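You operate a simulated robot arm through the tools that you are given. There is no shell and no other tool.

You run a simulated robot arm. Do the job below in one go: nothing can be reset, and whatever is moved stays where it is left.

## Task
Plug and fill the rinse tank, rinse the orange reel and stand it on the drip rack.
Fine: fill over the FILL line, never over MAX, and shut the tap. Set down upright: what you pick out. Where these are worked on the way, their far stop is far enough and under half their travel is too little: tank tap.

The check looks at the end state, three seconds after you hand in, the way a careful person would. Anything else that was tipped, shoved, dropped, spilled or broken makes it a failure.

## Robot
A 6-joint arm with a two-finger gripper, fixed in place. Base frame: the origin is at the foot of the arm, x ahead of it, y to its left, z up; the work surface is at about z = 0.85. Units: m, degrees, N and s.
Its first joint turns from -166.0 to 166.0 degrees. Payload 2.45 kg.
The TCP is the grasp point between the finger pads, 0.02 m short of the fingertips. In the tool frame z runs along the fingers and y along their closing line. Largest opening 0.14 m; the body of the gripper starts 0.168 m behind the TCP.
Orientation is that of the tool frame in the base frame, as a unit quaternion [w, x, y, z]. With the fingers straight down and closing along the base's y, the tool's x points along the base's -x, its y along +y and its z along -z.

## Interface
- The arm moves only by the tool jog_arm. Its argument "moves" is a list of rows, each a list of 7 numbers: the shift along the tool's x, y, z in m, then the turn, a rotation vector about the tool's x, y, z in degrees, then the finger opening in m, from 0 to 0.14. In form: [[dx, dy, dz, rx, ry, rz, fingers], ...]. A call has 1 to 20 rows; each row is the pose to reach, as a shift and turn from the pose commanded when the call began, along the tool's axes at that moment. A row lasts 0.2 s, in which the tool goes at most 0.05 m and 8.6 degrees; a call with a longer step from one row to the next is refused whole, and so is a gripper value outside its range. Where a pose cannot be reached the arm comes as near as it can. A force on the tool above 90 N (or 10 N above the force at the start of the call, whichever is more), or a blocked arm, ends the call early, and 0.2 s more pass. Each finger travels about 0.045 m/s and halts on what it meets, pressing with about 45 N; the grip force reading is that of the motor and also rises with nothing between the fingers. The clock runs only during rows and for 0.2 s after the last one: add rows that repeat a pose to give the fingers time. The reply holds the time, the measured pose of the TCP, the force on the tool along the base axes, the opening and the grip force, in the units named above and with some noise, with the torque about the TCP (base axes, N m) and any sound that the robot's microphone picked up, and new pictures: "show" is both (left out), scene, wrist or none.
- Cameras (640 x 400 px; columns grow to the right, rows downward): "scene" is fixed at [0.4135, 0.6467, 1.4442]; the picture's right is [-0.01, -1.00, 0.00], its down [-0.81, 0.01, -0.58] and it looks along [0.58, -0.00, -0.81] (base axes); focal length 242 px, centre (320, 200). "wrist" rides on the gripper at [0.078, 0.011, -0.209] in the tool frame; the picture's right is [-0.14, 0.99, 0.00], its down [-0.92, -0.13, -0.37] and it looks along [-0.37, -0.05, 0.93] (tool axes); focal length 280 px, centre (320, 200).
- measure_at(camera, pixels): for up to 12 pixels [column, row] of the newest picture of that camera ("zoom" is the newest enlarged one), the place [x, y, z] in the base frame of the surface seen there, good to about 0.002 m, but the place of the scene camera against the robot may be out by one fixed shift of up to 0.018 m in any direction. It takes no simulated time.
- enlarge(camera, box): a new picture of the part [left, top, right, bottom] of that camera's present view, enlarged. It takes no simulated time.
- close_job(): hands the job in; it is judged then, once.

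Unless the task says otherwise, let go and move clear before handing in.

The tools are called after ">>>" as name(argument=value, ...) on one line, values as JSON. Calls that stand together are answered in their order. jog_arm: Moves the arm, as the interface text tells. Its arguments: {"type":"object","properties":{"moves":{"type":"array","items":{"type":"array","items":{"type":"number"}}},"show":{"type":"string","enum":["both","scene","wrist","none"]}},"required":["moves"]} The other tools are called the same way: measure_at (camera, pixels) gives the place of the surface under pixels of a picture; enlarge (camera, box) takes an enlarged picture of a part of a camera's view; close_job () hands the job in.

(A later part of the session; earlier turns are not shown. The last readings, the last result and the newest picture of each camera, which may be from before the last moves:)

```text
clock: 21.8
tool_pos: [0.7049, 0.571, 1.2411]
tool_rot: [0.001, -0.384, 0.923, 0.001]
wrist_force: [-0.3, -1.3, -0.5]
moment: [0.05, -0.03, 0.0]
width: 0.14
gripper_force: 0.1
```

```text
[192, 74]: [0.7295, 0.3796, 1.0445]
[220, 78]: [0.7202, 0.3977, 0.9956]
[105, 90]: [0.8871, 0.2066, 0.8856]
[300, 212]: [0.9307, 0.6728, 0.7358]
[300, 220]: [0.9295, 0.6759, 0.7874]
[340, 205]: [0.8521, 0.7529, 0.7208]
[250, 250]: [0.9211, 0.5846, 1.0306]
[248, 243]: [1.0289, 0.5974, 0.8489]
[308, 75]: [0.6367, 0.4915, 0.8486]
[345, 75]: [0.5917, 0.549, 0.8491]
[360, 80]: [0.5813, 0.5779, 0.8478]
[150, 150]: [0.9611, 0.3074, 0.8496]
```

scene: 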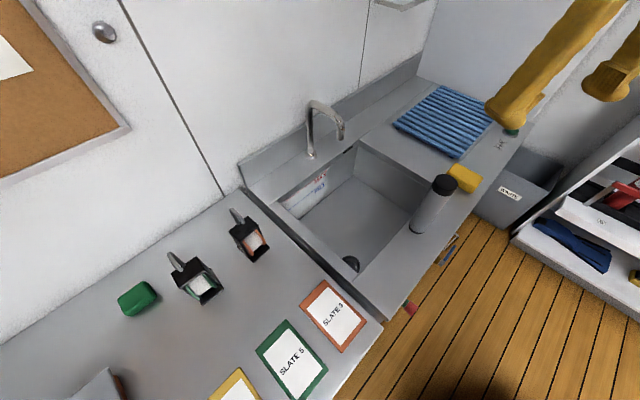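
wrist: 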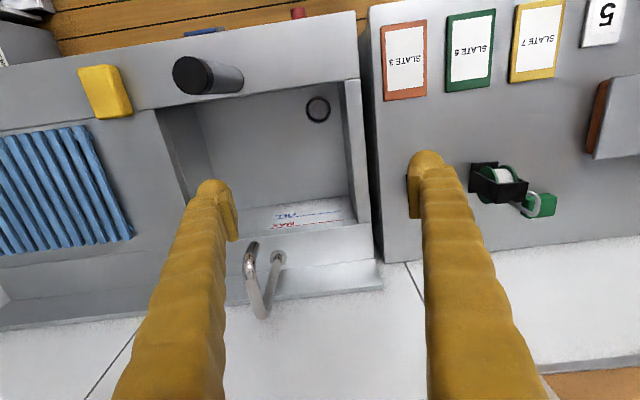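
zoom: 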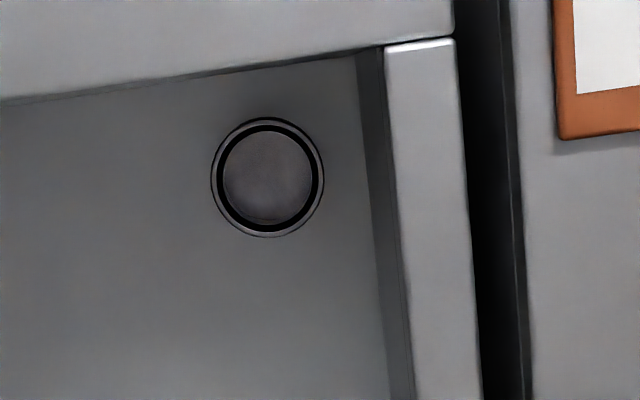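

Drain centre refined to (0.686,0.551), socket rim z 0.687, bottom z 0.6525. Now I'll hover over the standing pipe at about (0.728,0.377) with the tool straight down.

>>> jog_arm(moves=[[0.024, -0.031, 0.018, 0, 0, 0, 0.12], [0.048, -0.061, 0.036, 0, 0, 0, 0.1], [0.072, -0.092, 0.054, 0, 0, 0, 0.1], [0.097, -0.123, 0.072, 0, 0, 0, 0.1], [0.1208, -0.1535, 0.09, 0, 0, 0, 0.1], [0.1208, -0.1535, 0.09, 0, 0, 0, 0.1]])

>>> measure_at(camera="wrist", pixels=[[320, 195], [305, 195], [335, 195], [320, 180], [320, 210], [320, 200]])

```text
clock: 23.2
tool_pos: [0.7262, 0.3764, 1.1501]
tool_rot: [0.0, -0.384, 0.924, 0.0]
wrist_force: [-0.6, -0.2, 1.0]
moment: [0.0, 0.01, 0.0]
width: 0.1
gripper_force: 0.0
```

scene: 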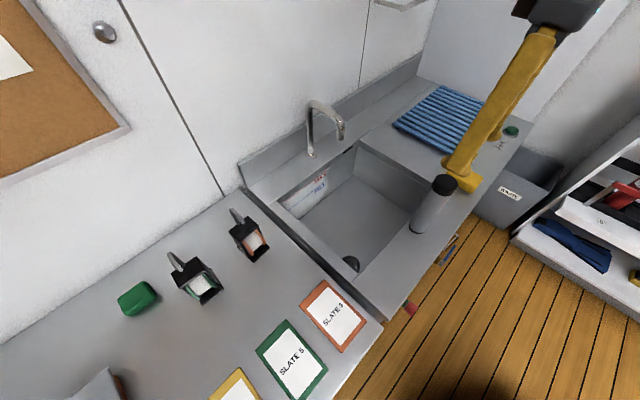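
wrist: 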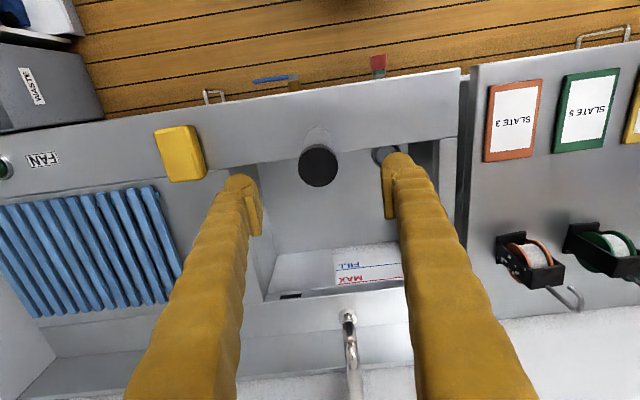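

```text
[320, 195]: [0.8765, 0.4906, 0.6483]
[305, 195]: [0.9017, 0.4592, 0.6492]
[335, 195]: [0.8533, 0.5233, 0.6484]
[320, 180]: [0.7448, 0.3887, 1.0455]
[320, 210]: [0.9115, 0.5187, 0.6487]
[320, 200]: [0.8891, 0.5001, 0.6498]
```

The pipe cap is centred at (318,166), which puts the pipe 5 mm further along the depth direction than the TCP. I'll correct and descend to z≈1.018, then close.

>>> jog_arm(moves=[[-0.005, -0.0015, 0.03, 0, 0, 0, 0.1], [-0.005, -0.0015, 0.065, 0, 0, 0, 0.1], [-0.005, -0.0015, 0.1, 0, 0, 0, 0.1], [-0.005, -0.0015, 0.132, 0, 0, 0, 0.1], [-0.005, -0.0015, 0.132, 0, 0, 0, 0.1]])

```text
clock: 24.4
tool_pos: [0.7302, 0.3807, 1.0168]
tool_rot: [0.0, -0.383, 0.924, 0.0]
wrist_force: [-0.3, -0.6, 0.2]
moment: [0.05, 0.01, -0.02]
width: 0.0999
gripper_force: 0.0
```

scene: 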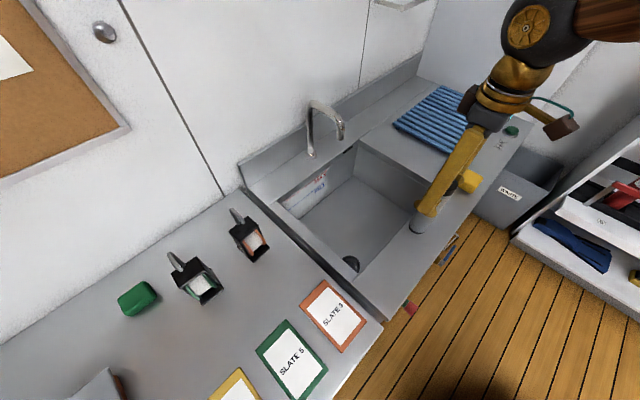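
wrist: 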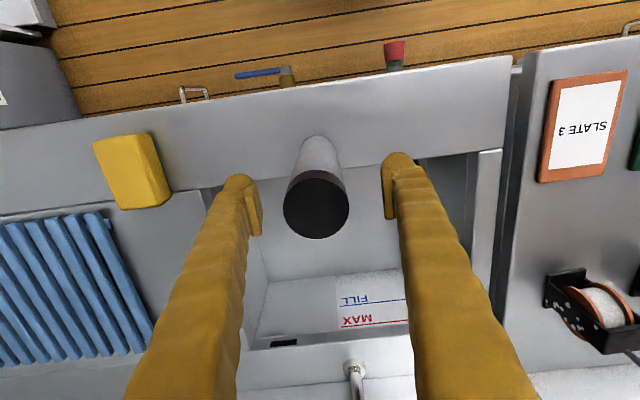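

Nearly centred; I'll shift by ~3 mm to centre the pipe, and close.

>>> jog_arm(moves=[[0.0025, -0.0028, 0, 0, 0, 0, 0.1], [0.0025, -0.0028, 0, 0, 0, 0, 0.075], [0.0025, -0.0028, 0, 0, 0, 0, 0.055], [0.0025, -0.0028, 0, 0, 0, 0, 0.03], [0.0025, -0.0028, 0, 0, 0, 0, 0.03], [0.0025, -0.0028, 0, 0, 0, 0, 0.03]], show="wrist")

```text
clock: 25.8
tool_pos: [0.7301, 0.3756, 1.0176]
tool_rot: [0.0, -0.382, 0.924, 0.0]
wrist_force: [-0.7, -0.4, -0.3]
moment: [0.03, 0.08, -0.01]
width: 0.0476
gripper_force: 39.1
```

wrist: 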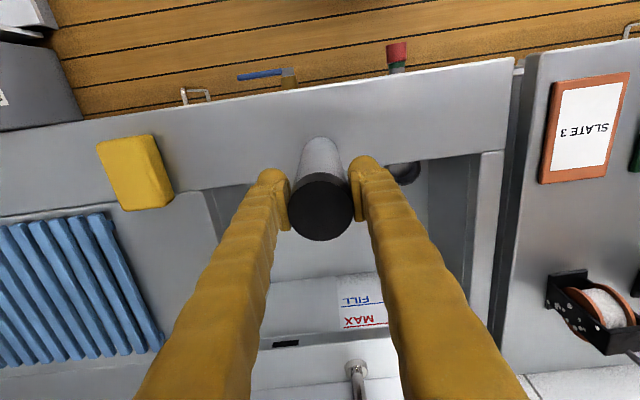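

Gripped upright. I'll lift 0.06 m and carry it over the drain at (0.686,0.551).

>>> jog_arm(moves=[[0, 0, -0.02, 0, 0, 0, 0.03], [0, 0, -0.04, 0, 0, 0, 0.03], [0, 0, -0.06, 0, 0, 0, 0.03], [-0.019, 0.031, -0.06, 0, 0, 0, 0.03], [-0.037, 0.062, -0.06, 0, 0, 0, 0.03], [-0.056, 0.093, -0.06, 0, 0, 0, 0.03], [-0.075, 0.124, -0.06, 0, 0, 0, 0.03], [-0.0933, 0.1552, -0.06, 0, 0, 0, 0.03], [-0.0933, 0.1552, -0.06, 0, 0, 0, 0.03]])

>>> enlarge(camera="scene", box=[300, 200, 400, 280])

```text
clock: 27.8
tool_pos: [0.6878, 0.5512, 1.0795]
tool_rot: [0.001, -0.383, 0.924, 0.0]
wrist_force: [0.4, 0.8, -3.3]
moment: [-0.05, 0.0, -0.02]
width: 0.0475
gripper_force: 44.3
```

scene: 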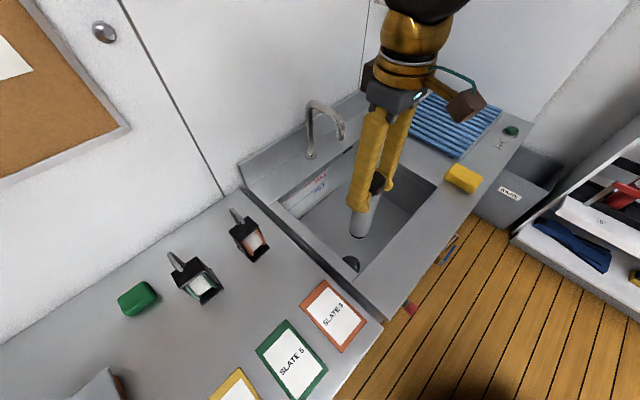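
wrist: 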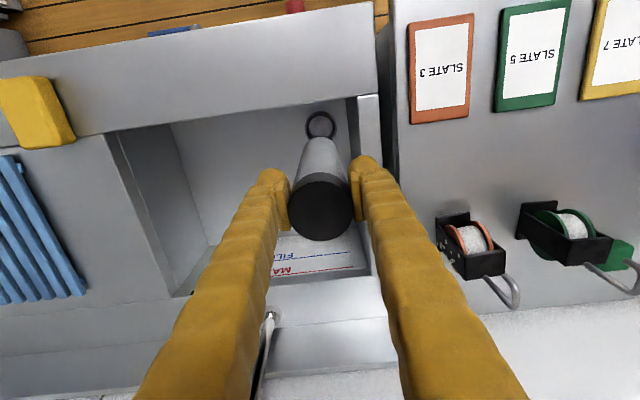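

```text
5.00 times, centred on (350, 240) of scene
```

zoom: 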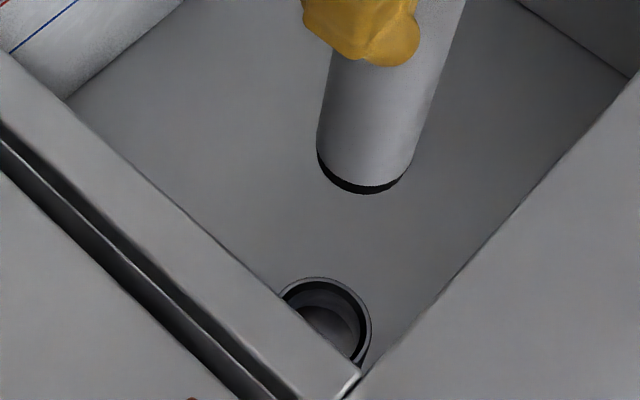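

Over the drain within ~1.5 mm by readings; I'll check the alignment of the rim against the pipe in the wrist view.

>>> enlarge(camera="wrist", box=[270, 95, 370, 155])

>>> measure_at(camera="wrist", pixels=[[308, 122], [335, 122], [321, 112], [313, 116], [330, 116]])

```text
6.40 times, centred on (320, 125) of wrist
```

zoom: 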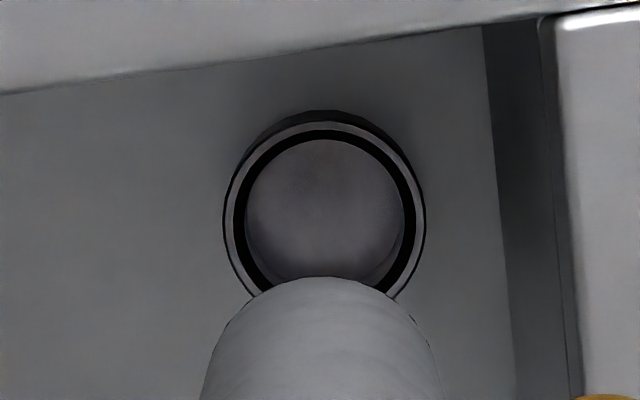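

```text
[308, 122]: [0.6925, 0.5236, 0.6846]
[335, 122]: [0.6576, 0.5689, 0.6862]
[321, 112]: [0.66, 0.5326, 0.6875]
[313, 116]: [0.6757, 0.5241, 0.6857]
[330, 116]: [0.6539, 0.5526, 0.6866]
```

Rim centre in the wrist view is ~(320.7,128) vs. expected (320,129) for the pipe axis, so aligned within 2 mm; I'll shift 2 mm left and lower to just above the rim.

>>> jog_arm(moves=[[0.001, 0.002, 0.04, 0, 0, 0, 0.03], [0.001, 0.002, 0.08, 0, 0, 0, 0.03], [0.001, 0.002, 0.12, 0, 0, 0, 0.03], [0.001, 0.002, 0.16, 0, 0, 0, 0.03], [0.001, 0.002, 0.19, 0, 0, 0, 0.03], [0.001, 0.002, 0.21, 0, 0, 0, 0.03], [0.001, 0.002, 0.218, 0, 0, 0, 0.03], [0.001, 0.002, 0.218, 0, 0, 0, 0.03]])

>>> enlarge(camera="scene", box=[310, 220, 400, 280])

```text
clock: 29.6
tool_pos: [0.6862, 0.5519, 0.8593]
tool_rot: [0.0, -0.383, 0.924, 0.001]
wrist_force: [0.2, -0.1, -3.0]
moment: [-0.01, 0.0, 0.03]
width: 0.0474
gripper_force: 44.6
```

scene: 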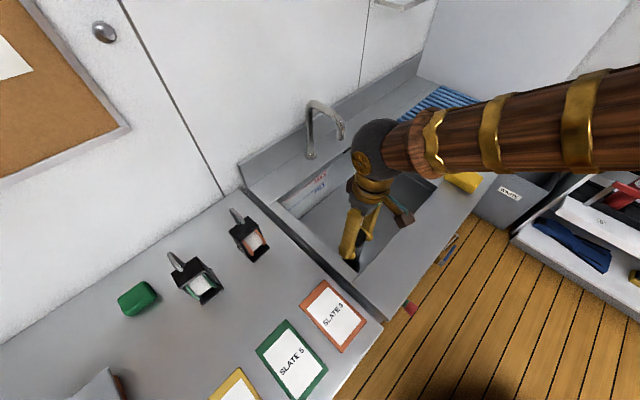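
wrist: 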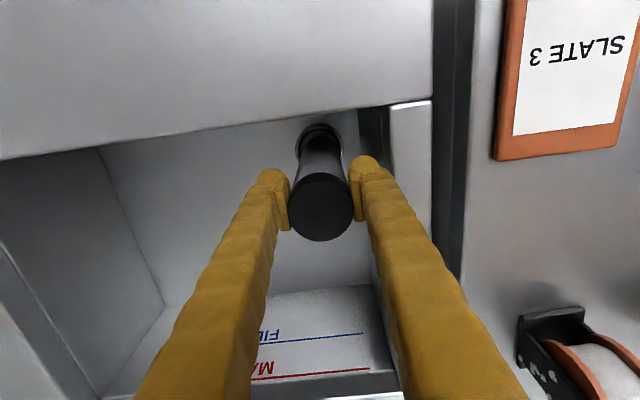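

```text
6.67 times, centred on (355, 250) of scene
```

zoom: 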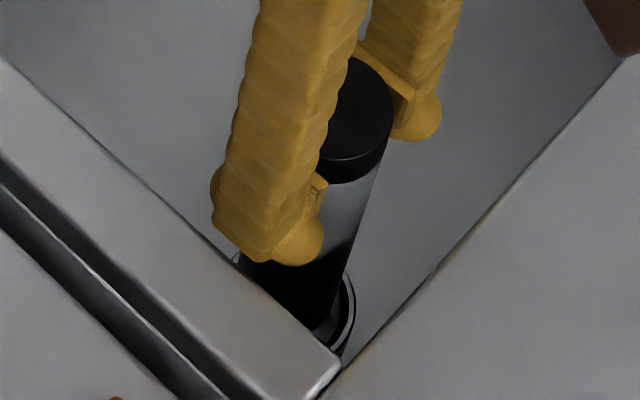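

The pipe bottom is just above the socket. I'll check the wrist close-up before inserting.

>>> enlarge(camera="wrist", box=[280, 110, 360, 170])

```text
6.67 times, centred on (320, 140) of wrist
```

zoom: 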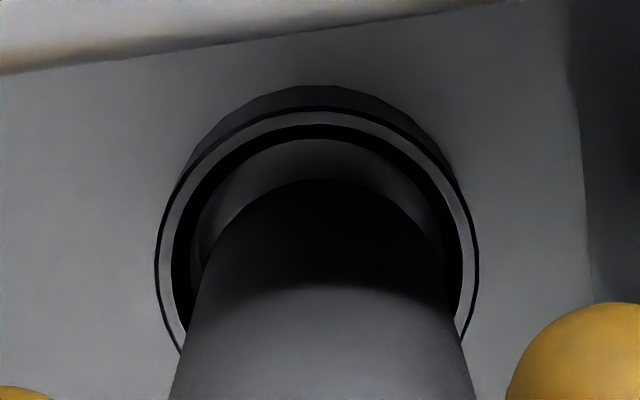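

The pipe looks about 3–4 mm too far back; I'll shift it 3 mm forward and lower into the socket in small steps.

>>> jog_arm(moves=[[0.003, 0.0, 0.0, 0, 0, 0, 0.03], [0.003, 0.0, 0.006, 0, 0, 0, 0.03], [0.003, 0.0, 0.012, 0, 0, 0, 0.03], [0.003, 0.0, 0.018, 0, 0, 0, 0.03], [0.003, 0.0, 0.024, 0, 0, 0, 0.03], [0.003, 0.0, 0.03, 0, 0, 0, 0.03], [0.003, 0.0, 0.034, 0, 0, 0, 0.03]], show="wrist")

>>> enlarge(camera="wrist", box=[280, 110, 360, 170])

```text
clock: 31.2
tool_pos: [0.6832, 0.5496, 0.8258]
tool_rot: [0.0, -0.383, 0.924, 0.0]
wrist_force: [-0.4, 0.3, -3.1]
moment: [-0.02, 0.0, 0.01]
width: 0.0475
gripper_force: 45.2
```

wrist: 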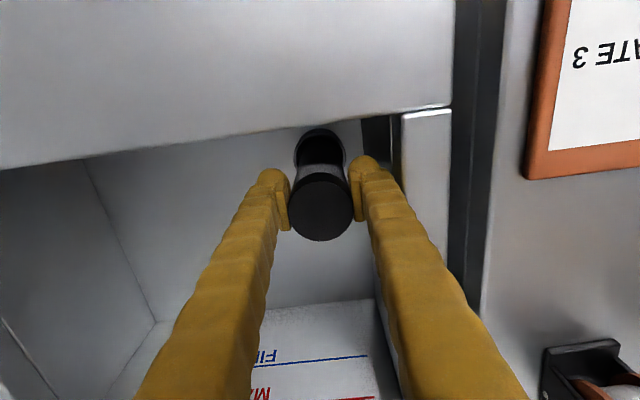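

```text
6.67 times, centred on (320, 140) of wrist
```

zoom: 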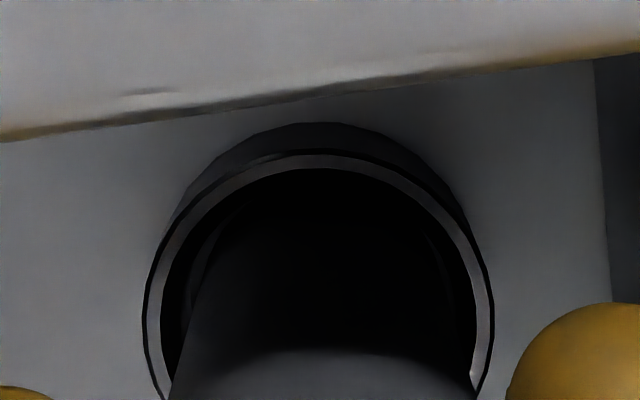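

The pipe is inside the socket with no contact force. I'll lower the last ~6 mm in 1–2 mm steps until it seats.

>>> jog_arm(moves=[[0, 0, 0.002, 0, 0, 0, 0.03], [0, 0, 0.004, 0, 0, 0, 0.03], [0, 0, 0.005, 0, 0, 0, 0.03]], show="none")

```text
clock: 32.0
tool_pos: [0.683, 0.5501, 0.8214]
tool_rot: [-0.001, -0.382, 0.924, 0.0]
wrist_force: [-3.0, -2.6, 10.0]
moment: [-0.44, 0.47, -0.03]
width: 0.0475
gripper_force: 44.3
```

Contact at z≈0.821 (force up 13 N). I'll press 1.5 mm more to be sure it seats.

>>> jog_arm(moves=[[0, 0, 0.0008, 0, 0, 0, 0.03], [0, 0, 0.0016, 0, 0, 0, 0.03], [0, 0, 0.0016, 0, 0, 0, 0.03]], show="none")

```text
clock: 32.8
tool_pos: [0.6824, 0.55, 0.8213]
tool_rot: [0.001, -0.382, 0.924, 0.001]
wrist_force: [-0.4, 0.2, 35.8]
moment: [0.25, -0.22, -0.07]
width: 0.0475
gripper_force: 44.7
```

Seated firmly (36 N, no travel). I'll relax, open the fingers slightly to 0.065 (left wall is close), and rise.

>>> jog_arm(moves=[[0, 0, -0.0015, 0, 0, 0, 0.03], [0, 0, -0.0015, 0, 0, 0, 0.05], [0, 0, -0.0015, 0, 0, 0, 0.065], [0, 0, -0.0015, 0, 0, 0, 0.065], [0, 0, -0.03, 0, 0, 0, 0.065], [0, 0, -0.07, 0, 0, 0, 0.065], [0, 0, -0.11, 0, 0, 0, 0.065], [0, 0, -0.15, 0, 0, 0, 0.065], [0, 0, -0.19, 0, 0, 0, 0.1], [0, 0, -0.23, 0, 0, 0, 0.14]])

>>> enlarge(camera="wrist", box=[240, 70, 400, 180])

>>> enlarge(camera="scene", box=[300, 200, 400, 280])

```text
clock: 35.0
tool_pos: [0.6824, 0.549, 1.0476]
tool_rot: [-0.001, -0.383, 0.924, 0.0]
wrist_force: [0.8, -0.2, 1.0]
moment: [0.01, 0.01, 0.04]
width: 0.1161
gripper_force: 0.0
```

scene: 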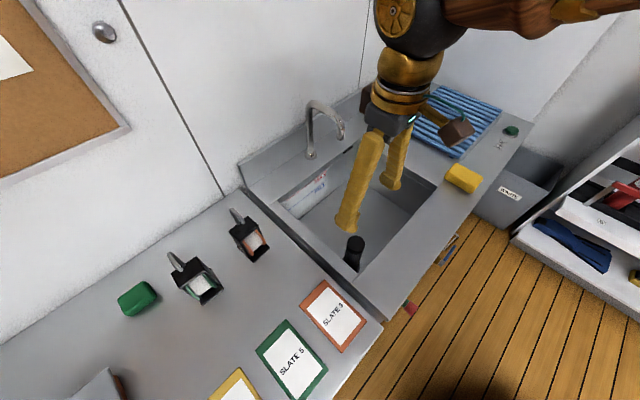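
wrist: 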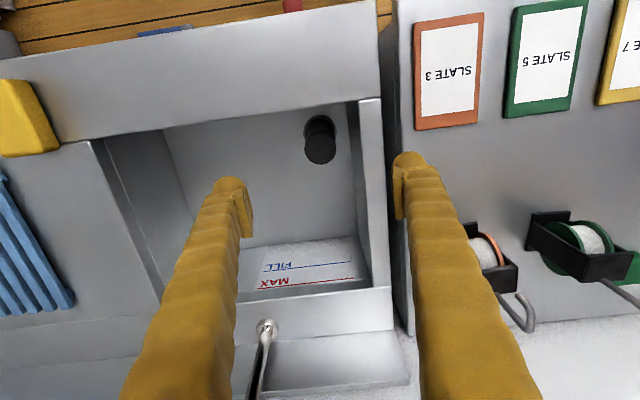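

```text
3.64 times, centred on (320, 125) of wrist
```

zoom: 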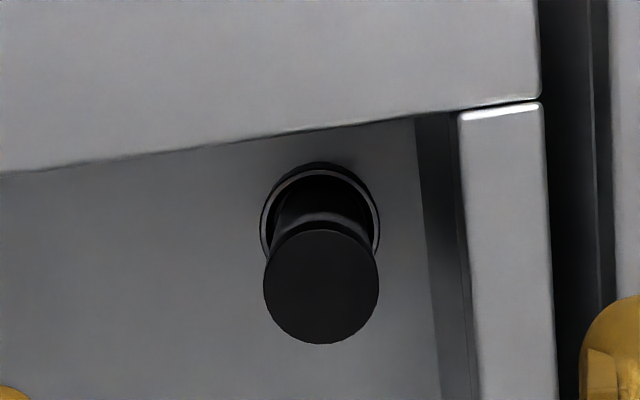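

```text
5.00 times, centred on (350, 240) of scene
```

zoom: 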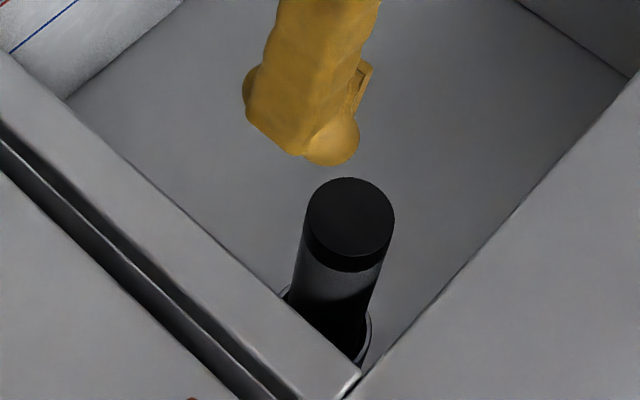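

The standpipe is in the socket. I'll check its top position and the fill-line heights.

>>> measure_at(camera="wrist", pixels=[[320, 149], [307, 149], [333, 149], [320, 138], [320, 160], [330, 263], [300, 266], [330, 281], [290, 284], [350, 258], [270, 290], [320, 240]])

>>> enlarge(camera="wrist", box=[240, 230, 390, 320])

```text
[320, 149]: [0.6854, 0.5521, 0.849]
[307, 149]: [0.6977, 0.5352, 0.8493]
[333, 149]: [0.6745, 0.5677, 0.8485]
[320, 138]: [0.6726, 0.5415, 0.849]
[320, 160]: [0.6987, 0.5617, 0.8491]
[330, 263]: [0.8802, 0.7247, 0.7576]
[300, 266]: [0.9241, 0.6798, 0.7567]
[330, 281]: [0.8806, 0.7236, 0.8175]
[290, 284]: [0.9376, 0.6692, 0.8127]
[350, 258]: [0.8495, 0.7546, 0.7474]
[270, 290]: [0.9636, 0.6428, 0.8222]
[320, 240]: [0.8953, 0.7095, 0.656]
```

```text
4.27 times, centred on (315, 275) of wrist
```

zoom: 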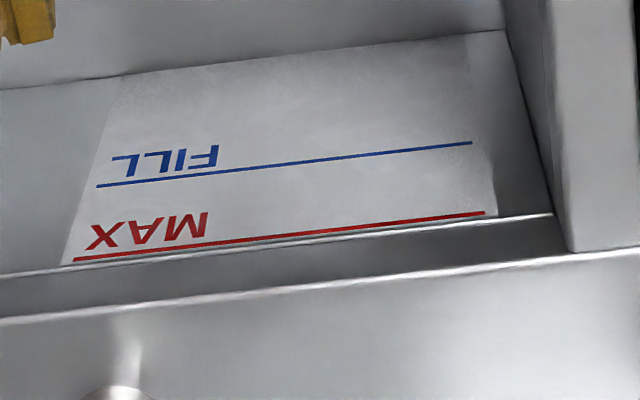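

The plug top is level at z 0.849, centred at (0.6855,0.552): upright and seated. FILL is at z≈0.756, MAX at z≈0.816. Next I'll close the fingers and move in front of the tap lever for a look.

>>> jog_arm(moves=[[0.032, -0.032, 0, 0, 0, 0, 0.1], [0.064, -0.064, 0, 0, 0, 0, 0.08], [0.096, -0.096, 0, 0, 0, 0, 0.06], [0.128, -0.128, 0, 0, 0, 0, 0.04], [0.16, -0.16, 0.02, 0, 0, 0, 0.02], [0.192, -0.192, 0.04, 0, 0, 0, 0.0], [0.224, -0.224, 0.06, 0, 0, 0, 0.0], [0.25, -0.25, 0.08, 0, 0, 0, 0.0]])

>>> enlarge(camera="wrist", box=[220, 120, 420, 245])

```text
clock: 36.8
tool_pos: [0.6836, 0.1958, 0.9693]
tool_rot: [0.0, -0.382, 0.924, -0.001]
wrist_force: [1.2, -0.2, -0.5]
moment: [0.02, -0.01, 0.01]
width: 0.0002
gripper_force: 28.2
```

scene: 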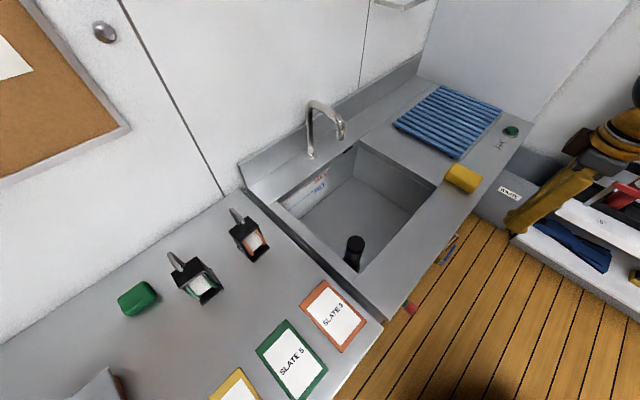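
wrist: 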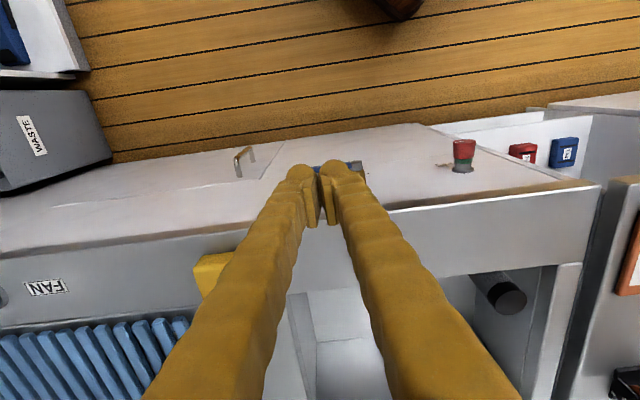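

```text
3.20 times, centred on (320, 182) of wrist
```

zoom: 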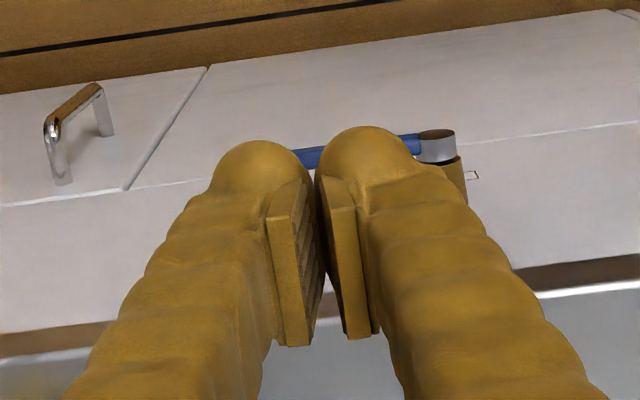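

I can see the lever behind the fingertips at zoom (310,158)-(440,150). I'll measure its ends and the panel/edge.

>>> measure_at(camera="zoom", pixels=[[300, 158], [312, 152], [312, 165], [410, 143], [410, 150], [437, 135], [437, 155], [455, 175], [500, 200], [560, 275], [560, 320], [200, 220]])

```text
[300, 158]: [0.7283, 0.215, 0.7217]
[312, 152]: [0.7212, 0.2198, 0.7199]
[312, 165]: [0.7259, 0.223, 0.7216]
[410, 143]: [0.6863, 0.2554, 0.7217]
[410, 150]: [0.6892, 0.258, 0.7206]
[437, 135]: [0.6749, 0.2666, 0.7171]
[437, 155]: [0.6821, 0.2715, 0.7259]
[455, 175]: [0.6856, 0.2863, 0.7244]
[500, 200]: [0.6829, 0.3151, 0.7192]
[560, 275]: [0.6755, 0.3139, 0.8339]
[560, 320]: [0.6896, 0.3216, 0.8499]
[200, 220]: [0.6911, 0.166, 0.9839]
```

The lever's top is at z≈0.722, d≈0.669, s from 0.30 to ~0.37, pivot at s≈0.288; the counter edge is at d≈0.70. I'll move the closed fingertips above the lever's outer end and descend carefully to see if it turns downwards.

>>> jog_arm(moves=[[-0.02, -0.005, 0.03, 0, 0, 0, 0.0], [-0.04, -0.012, 0.06, 0, 0, 0, 0.0], [-0.04, -0.012, 0.1, 0, 0, 0, 0.0], [-0.04, -0.012, 0.14, 0, 0, 0, 0.0], [-0.04, -0.012, 0.18, 0, 0, 0, 0.0], [-0.04, -0.012, 0.21, 0, 0, 0, 0.0]])

```text
clock: 38.2
tool_pos: [0.7197, 0.2166, 0.7599]
tool_rot: [0.0, -0.383, 0.924, 0.0]
wrist_force: [-1.2, -0.3, -0.9]
moment: [0.02, -0.01, -0.03]
width: 0.0
gripper_force: 29.6
```

scene: 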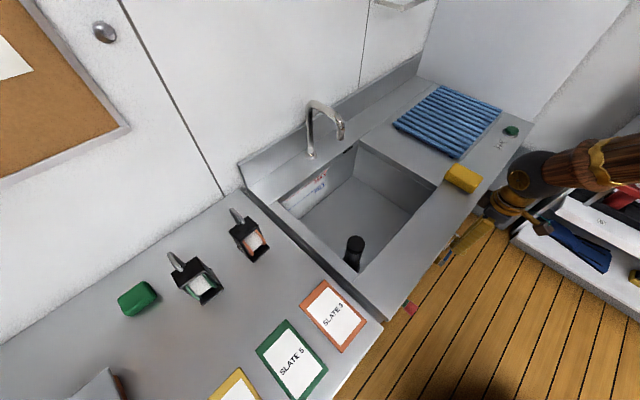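
wrist: 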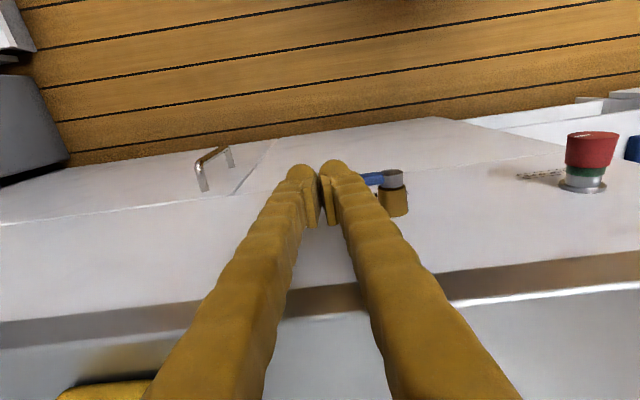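

Tips are ~2 cm above the lever end. I'll descend in small steps and watch the force.

>>> jog_arm(moves=[[0, 0, 0.01, 0, 0, 0, 0.0], [0, 0, 0.018, 0, 0, 0, 0.0], [0, 0, 0.021, 0, 0, 0, 0.0], [0, 0, 0.024, 0, 0, 0, 0.0]], show="wrist")

```text
clock: 39.2
tool_pos: [0.7208, 0.2166, 0.7426]
tool_rot: [0.002, -0.382, 0.924, -0.001]
wrist_force: [-12.3, -3.4, 41.8]
moment: [0.32, 0.33, 0.3]
width: 0.0062
gripper_force: 29.6
stopped in row 4: the force on the tool passed its limit at 96 N (the readings are from after the stop); the commanded pose is now the measured one
```

wrist: 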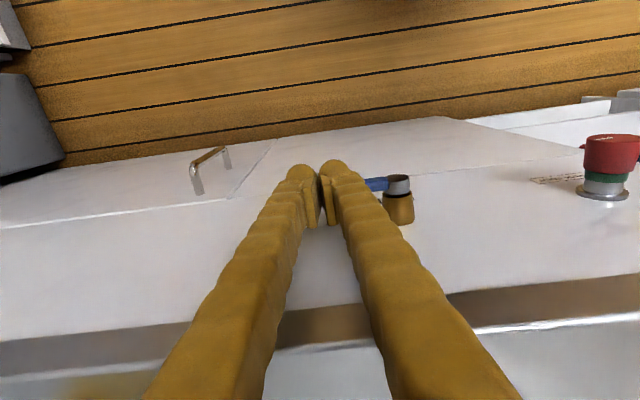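

Pushing down is blocked (96 N with no travel), so the lever is at its closed stop and must turn upward. I'll back off, move right, and tilt the fingers 45° pointing left-down so I can lift the lever's end from below.

>>> jog_arm(moves=[[0, -0.015, -0.04, 0, 0, 0, 0.0], [0, -0.05, -0.06, -7.5, 0, 0, 0.0], [0, -0.09, -0.06, -15, 0, 0, 0.0], [0, -0.1, -0.06, -22.5, 0, 0, 0.0], [0, -0.1, -0.06, -30, 0, 0, 0.0], [0, -0.1, -0.06, -37.5, 0, 0, 0.0], [0, -0.1, -0.06, -45, 0, 0, 0.0], [0, -0.1, -0.03, -45, 0, 0, 0.0], [0, -0.1, 0.01, -45, 0, 0, 0.0], [0, -0.1, 0.043, -45, 0, 0, 0.0]])

```text
clock: 41.4
tool_pos: [0.7939, 0.1453, 0.7282]
tool_rot: [-0.141, -0.357, 0.853, 0.353]
wrist_force: [-8.0, -2.3, 29.2]
moment: [-1.89, -4.7, -1.0]
width: 0.0
gripper_force: 29.4
stopped in row 10: the force on the tool passed its limit at 175 N (the readings are from after the stop); the commanded pose is now the measured one
```

scene: 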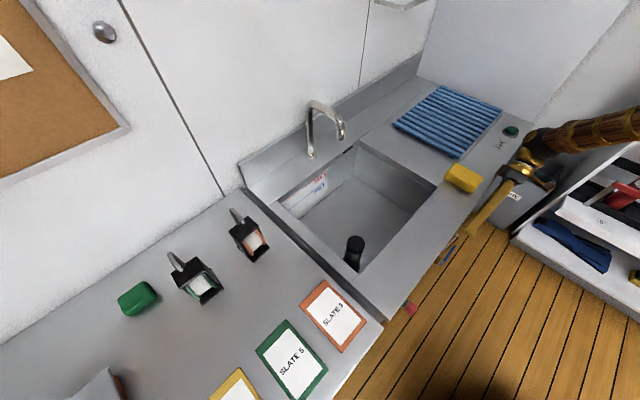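
wrist: 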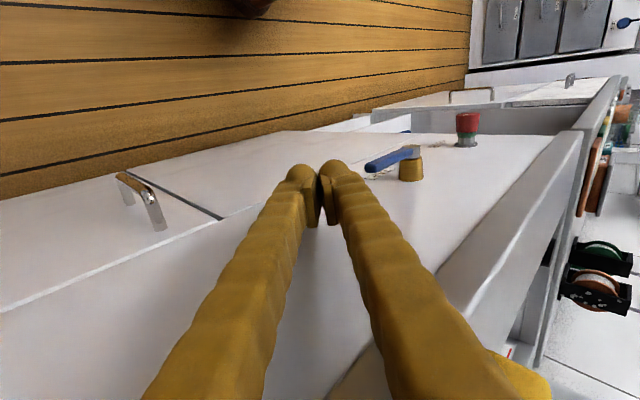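

The wrist housing touched the counter edge at s≈0.61 (only the fixed bench). I'll check the lever from this view before backing out; it appears unchanged at (368,167)-(418,152).

>>> enlarge(camera="wrist", box=[340, 110, 500, 210])

>>> measure_at(camera="wrist", pixels=[[369, 166], [372, 168], [385, 162], [400, 156], [410, 153], [410, 165], [400, 152], [390, 158]])

```text
4.00 times, centred on (420, 160) of wrist
```

zoom: 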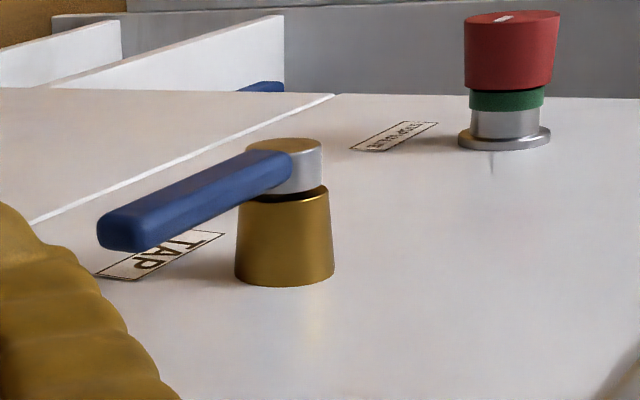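

```text
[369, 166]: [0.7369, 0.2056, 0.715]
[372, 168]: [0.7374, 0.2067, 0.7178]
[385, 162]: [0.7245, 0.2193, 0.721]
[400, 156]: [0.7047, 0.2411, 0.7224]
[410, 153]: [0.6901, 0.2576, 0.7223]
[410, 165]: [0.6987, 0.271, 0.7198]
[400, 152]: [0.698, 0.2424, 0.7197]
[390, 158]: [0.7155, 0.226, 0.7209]
```

The lever is intact and still horizontal (end at s≈0.376, z 0.708–0.722). I'll raise 0.1 m off the bench edge and return to vertical.

>>> jog_arm(moves=[[0.005, 0.025, -0.025, 0, 0, 0, 0.0], [0.005, 0.05, -0.05, 0, 0, 0, 0.0], [0.005, 0.0707, -0.0707, 7.5, 0, 0, 0.0], [0.005, 0.0707, -0.0707, 15, 0, 0, 0.0], [0.005, 0.0707, -0.0707, 22.5, 0, 0, 0.0], [0.005, 0.0707, -0.0707, 30, 0, 0, 0.0], [0.005, 0.0707, -0.0707, 37.5, 0, 0, 0.0], [0.005, 0.0707, -0.0707, 45, 0, 0, 0.0]], show="scene")

```text
clock: 43.2
tool_pos: [0.7899, 0.1403, 0.8267]
tool_rot: [0.006, -0.384, 0.923, -0.001]
wrist_force: [0.0, 0.1, -0.1]
moment: [0.0, 0.0, -0.01]
width: 0.0002
gripper_force: 28.9
```

scene: 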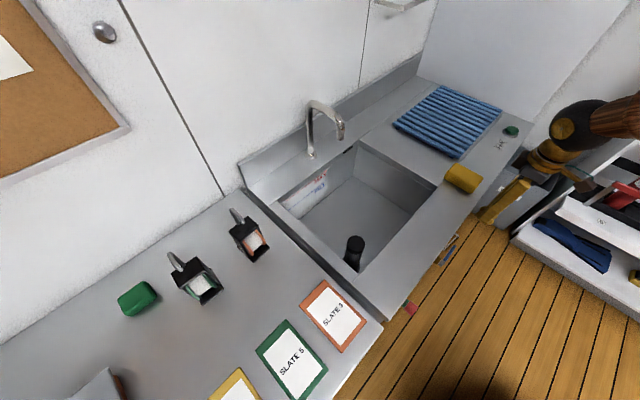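

The sponge and everything else look unmoved. Now I'll tilt left-down and lean the tool back toward the robot so the housing clears the edge, then descend to the right of the lever end.

>>> jog_arm(moves=[[0, 0.005, 0, -6.9, -3.8, 0, 0.0], [0, 0.01, 0, -13.7, -7.5, 0, 0.0], [0, 0.015, 0, -20.6, -11.3, 0, 0.0], [0, 0.02, 0, -27.5, -15.1, 0, 0.0], [0, 0.025, 0, -34.3, -18.8, 0, 0.0], [-0.0023, 0.0293, 0, -41.2, -22.6, 0, 0.0], [-0.0023, 0.0293, 0.033, -41.2, -22.6, 0, 0.0], [-0.0023, 0.0293, 0.066, -41.2, -22.6, 0, 0.0], [-0.0023, 0.0293, 0.1, -41.2, -22.6, 0, 0.0]])

```text
clock: 45.2
tool_pos: [0.7712, 0.1653, 0.7272]
tool_rot: [0.048, -0.354, 0.846, 0.397]
wrist_force: [-0.4, 1.3, -0.3]
moment: [-0.01, 0.01, 0.01]
width: 0.0
gripper_force: 29.2
```

scene: 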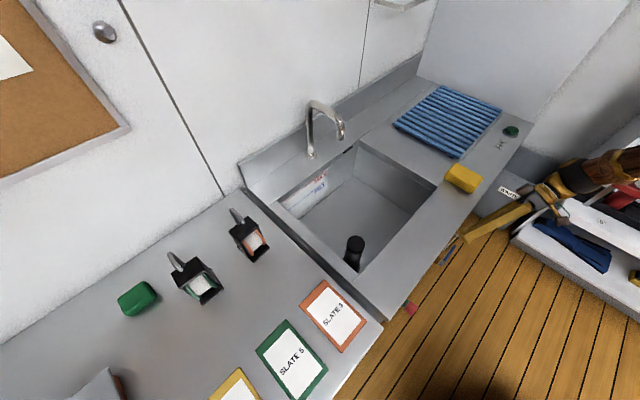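
wrist: 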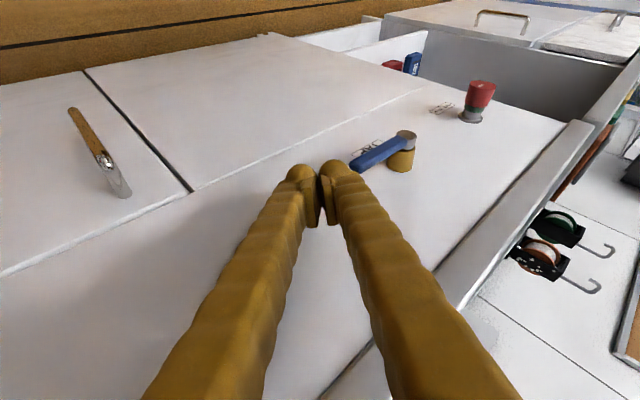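

Orientation is right and the tip is clear of the lever end. I'll go down below it, move left under the end, then lift the lever in small steps.

>>> jog_arm(moves=[[0.0109, -0.0199, 0.0211, 0, 0, 0, 0.0], [0.0135, -0.005, 0.0338, 0, 0, 0, 0.0], [0.0162, 0.0099, 0.0464, 0, 0, 0, 0.0], [0.012, 0.017, 0.039, 0, 0, 0, 0.0], [0.0085, 0.024, 0.0314, 0, 0, 0, 0.0], [0.003, 0.0376, 0.0221, 0, 0, 0, 0.0]])

>>> enlarge(camera="wrist", box=[260, 90, 460, 215])

```text
clock: 46.0
tool_pos: [0.7514, 0.1858, 0.6972]
tool_rot: [0.053, -0.353, 0.848, 0.391]
wrist_force: [7.4, -11.0, -1.1]
moment: [0.09, 0.07, -0.08]
width: 0.0
gripper_force: 30.0
stopped in row 4: the force on the tool passed its limit at 99 N (the readings are from after the stop); the commanded pose is now the measured one
```

scene: 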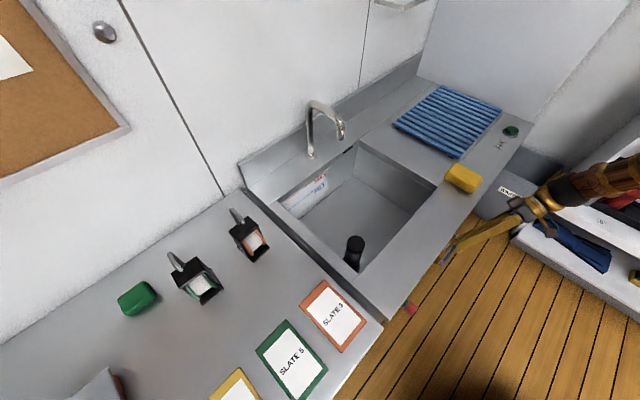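
wrist: 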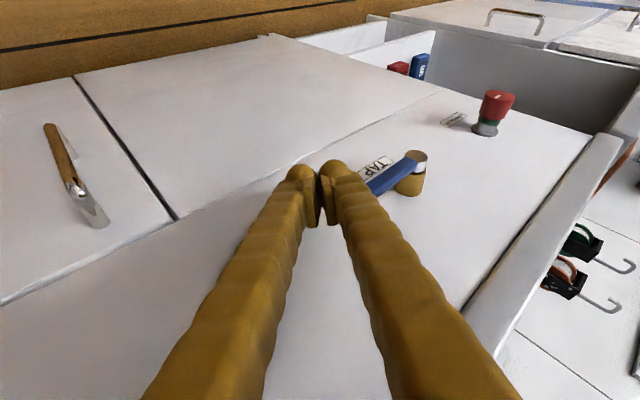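

```text
3.20 times, centred on (360, 152) of wrist
```

zoom: 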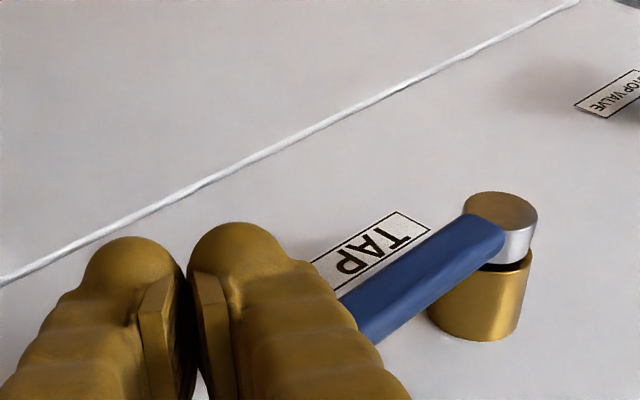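

The finger's bulge met the lever end-on (stopped at s=0.400); the lever is unmoved. I'll back off to the right, open the fingers to 0.08, and straddle the lever so the lower finger's flat pad lifts it.

>>> jog_arm(moves=[[-0.0027, -0.0151, -0.0128, 0, 0, 0, 0.0], [-0.0072, -0.0164, -0.0337, 0, 0, 0, 0.0], [-0.0117, -0.0031, -0.0483, 0, 0, 0, 0.03], [-0.0117, -0.0031, -0.0483, 0, 0, 0, 0.06], [-0.0117, -0.0031, -0.0483, 0, 0, 0, 0.08], [-0.0117, -0.0031, -0.0483, 0, 0, 0, 0.08]])

>>> enlarge(camera="wrist", box=[240, 90, 460, 225])

```text
clock: 47.5
tool_pos: [0.7694, 0.1576, 0.7343]
tool_rot: [0.052, -0.352, 0.848, 0.392]
wrist_force: [-0.4, 0.6, 0.2]
moment: [-0.04, -0.04, 0.01]
width: 0.0799
gripper_force: 0.1
```

scene: 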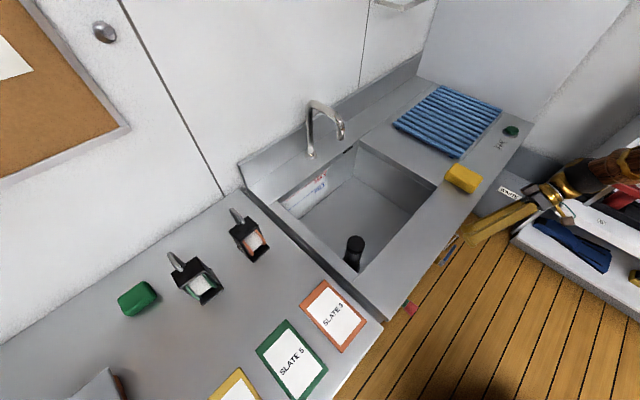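
wrist: 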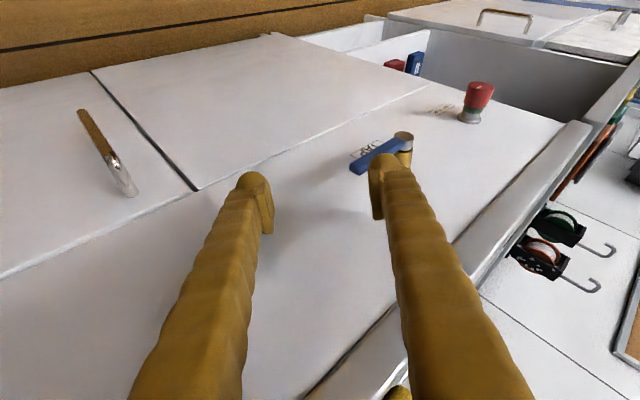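

```text
2.91 times, centred on (350, 158) of wrist
```

zoom: 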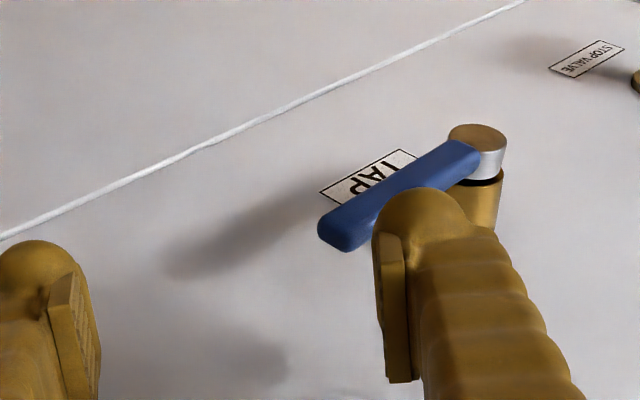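

The lever end (350,168) lies between the open fingers. I'll slide left 0.084 m so the lower finger passes beneath the lever end.

>>> jog_arm(moves=[[0.003, 0.0149, 0.0146, 0, 0, 0, 0.08], [0.006, 0.0297, 0.0293, 0, 0, 0, 0.08], [0.0089, 0.0446, 0.0439, 0, 0, 0, 0.08], [0.0119, 0.0594, 0.0585, 0, 0, 0, 0.08]], show="wrist")

>>> enlarge(camera="wrist", box=[200, 100, 440, 250])

```text
clock: 48.5
tool_pos: [0.7113, 0.2193, 0.7249]
tool_rot: [0.051, -0.353, 0.848, 0.392]
wrist_force: [-0.6, -1.0, 0.0]
moment: [0.01, -0.02, -0.02]
width: 0.0799
gripper_force: 0.0
```

wrist: 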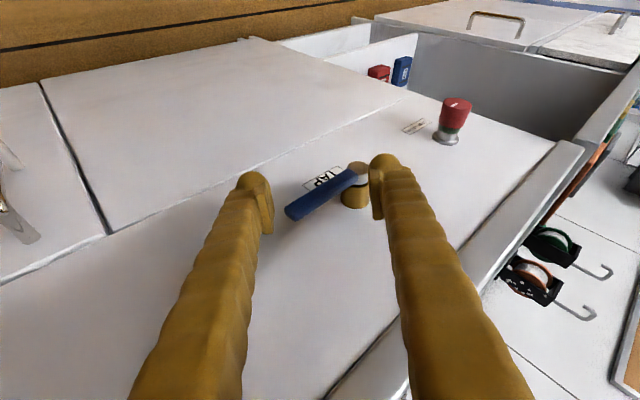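

```text
2.67 times, centred on (320, 175) of wrist
```

zoom: 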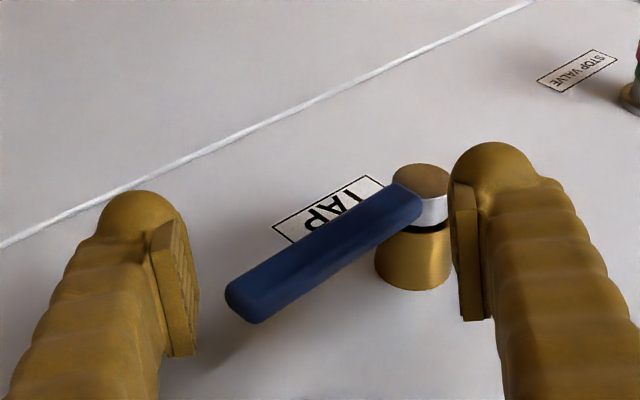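

The lever lies neatly between the pads. I'll lift in small steps and check that it moves.

>>> jog_arm(moves=[[-0.0053, 0.0096, -0.0102, 0, 0, 0, 0.08], [-0.0078, 0.014, -0.0154, 0, 0, 0, 0.08], [-0.0104, 0.0184, -0.0205, 0, 0, 0, 0.08], [-0.0157, 0.0318, -0.0295, 0, 0, 0, 0.08]], show="wrist")

>>> enlarge(camera="wrist", box=[200, 100, 440, 250])

```text
clock: 49.5
tool_pos: [0.7085, 0.2216, 0.7726]
tool_rot: [0.053, -0.352, 0.849, 0.391]
wrist_force: [5.1, -4.5, -1.5]
moment: [-0.14, -0.2, -0.12]
width: 0.0844
gripper_force: 3.0
```

wrist: 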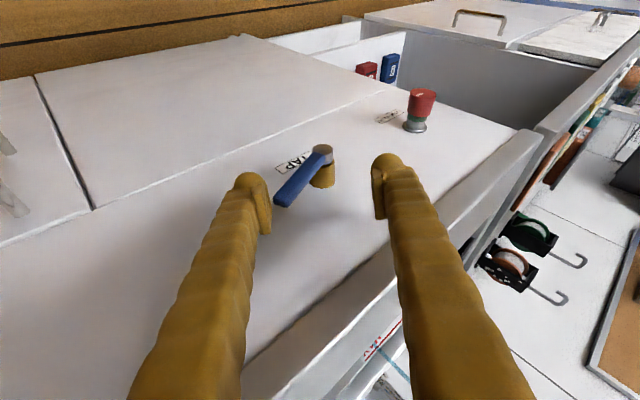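

```text
2.67 times, centred on (320, 175) of wrist
```

zoom: 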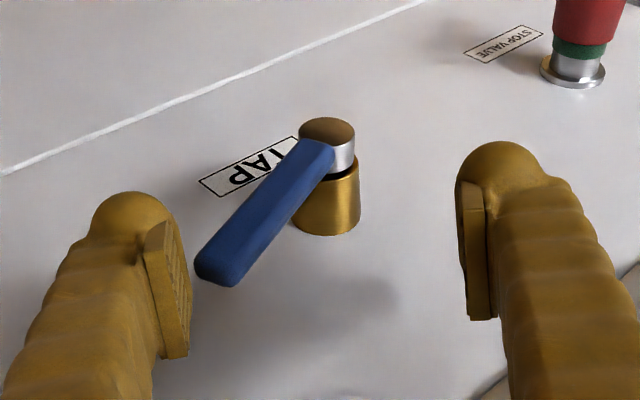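

The lever turned up about 25° with only ~7 N, and it moves freely. I'll continue along the arc to its far stop.

>>> jog_arm(moves=[[-0.0052, 0.0137, -0.0084, 0, 0, 0, 0.08], [-0.0079, 0.025, -0.011, 0, 0, 0, 0.08], [-0.0105, 0.0364, -0.0137, 0, 0, 0, 0.08], [-0.0121, 0.0563, -0.0103, 0, 0, 0, 0.08], [-0.0114, 0.0731, -0.0021, 0, 0, 0, 0.08]])

>>> enlarge(camera="scene", box=[240, 80, 440, 280])

>>> enlarge(camera="wrist", box=[200, 100, 440, 250])

```text
clock: 50.6
tool_pos: [0.6704, 0.2583, 0.8237]
tool_rot: [0.052, -0.352, 0.849, 0.392]
wrist_force: [1.5, 0.2, -0.1]
moment: [-0.02, -0.05, 0.0]
width: 0.0811
gripper_force: 1.1
```

scene: 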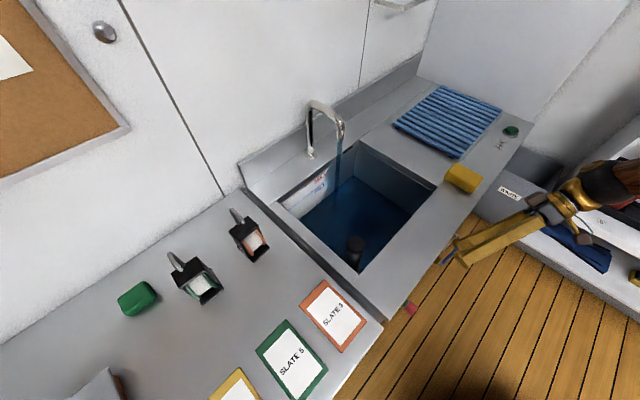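
wrist: 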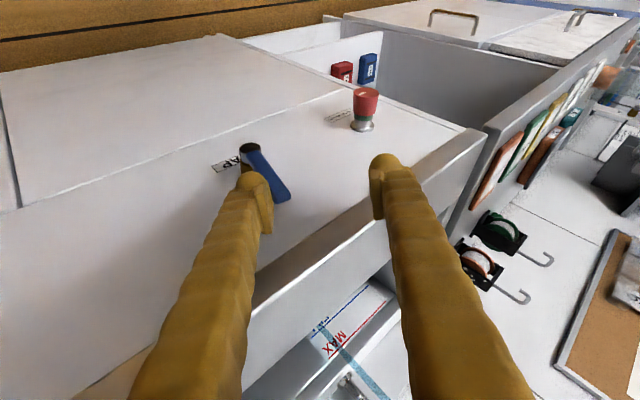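

```text
2.00 times, centred on (340, 180) of scene
```

zoom: 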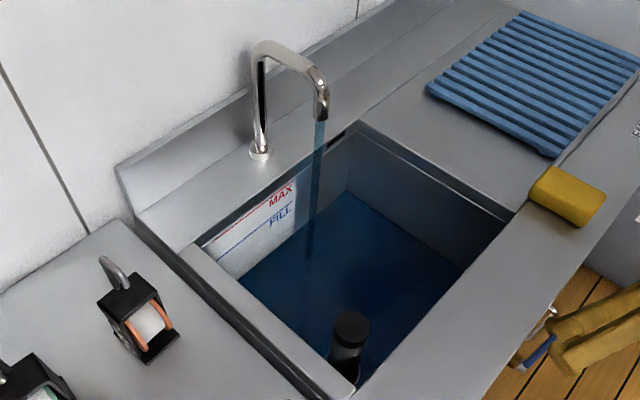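

```text
2.67 times, centred on (320, 175) of wrist
```

zoom: 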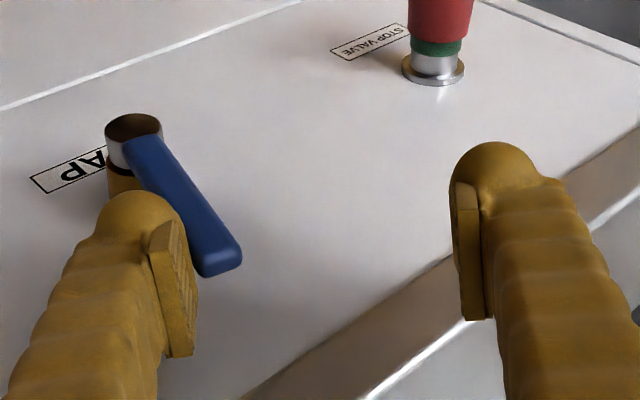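

Water is running and already covers the tank floor. I'll measure the level right now to find the fill rate.

>>> measure_at(camera="scene", pixels=[[350, 210], [375, 215], [340, 230], [390, 190], [330, 215]])

>>> measure_at(camera="wrist", pixels=[[280, 190], [288, 198], [262, 165], [248, 150]])

```text
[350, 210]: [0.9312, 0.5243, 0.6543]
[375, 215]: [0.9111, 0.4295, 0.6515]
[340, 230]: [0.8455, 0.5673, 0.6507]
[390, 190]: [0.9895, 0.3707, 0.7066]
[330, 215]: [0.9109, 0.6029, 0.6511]
```

```text
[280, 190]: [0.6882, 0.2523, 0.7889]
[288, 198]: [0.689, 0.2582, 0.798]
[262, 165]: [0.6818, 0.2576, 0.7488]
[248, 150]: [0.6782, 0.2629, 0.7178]
```

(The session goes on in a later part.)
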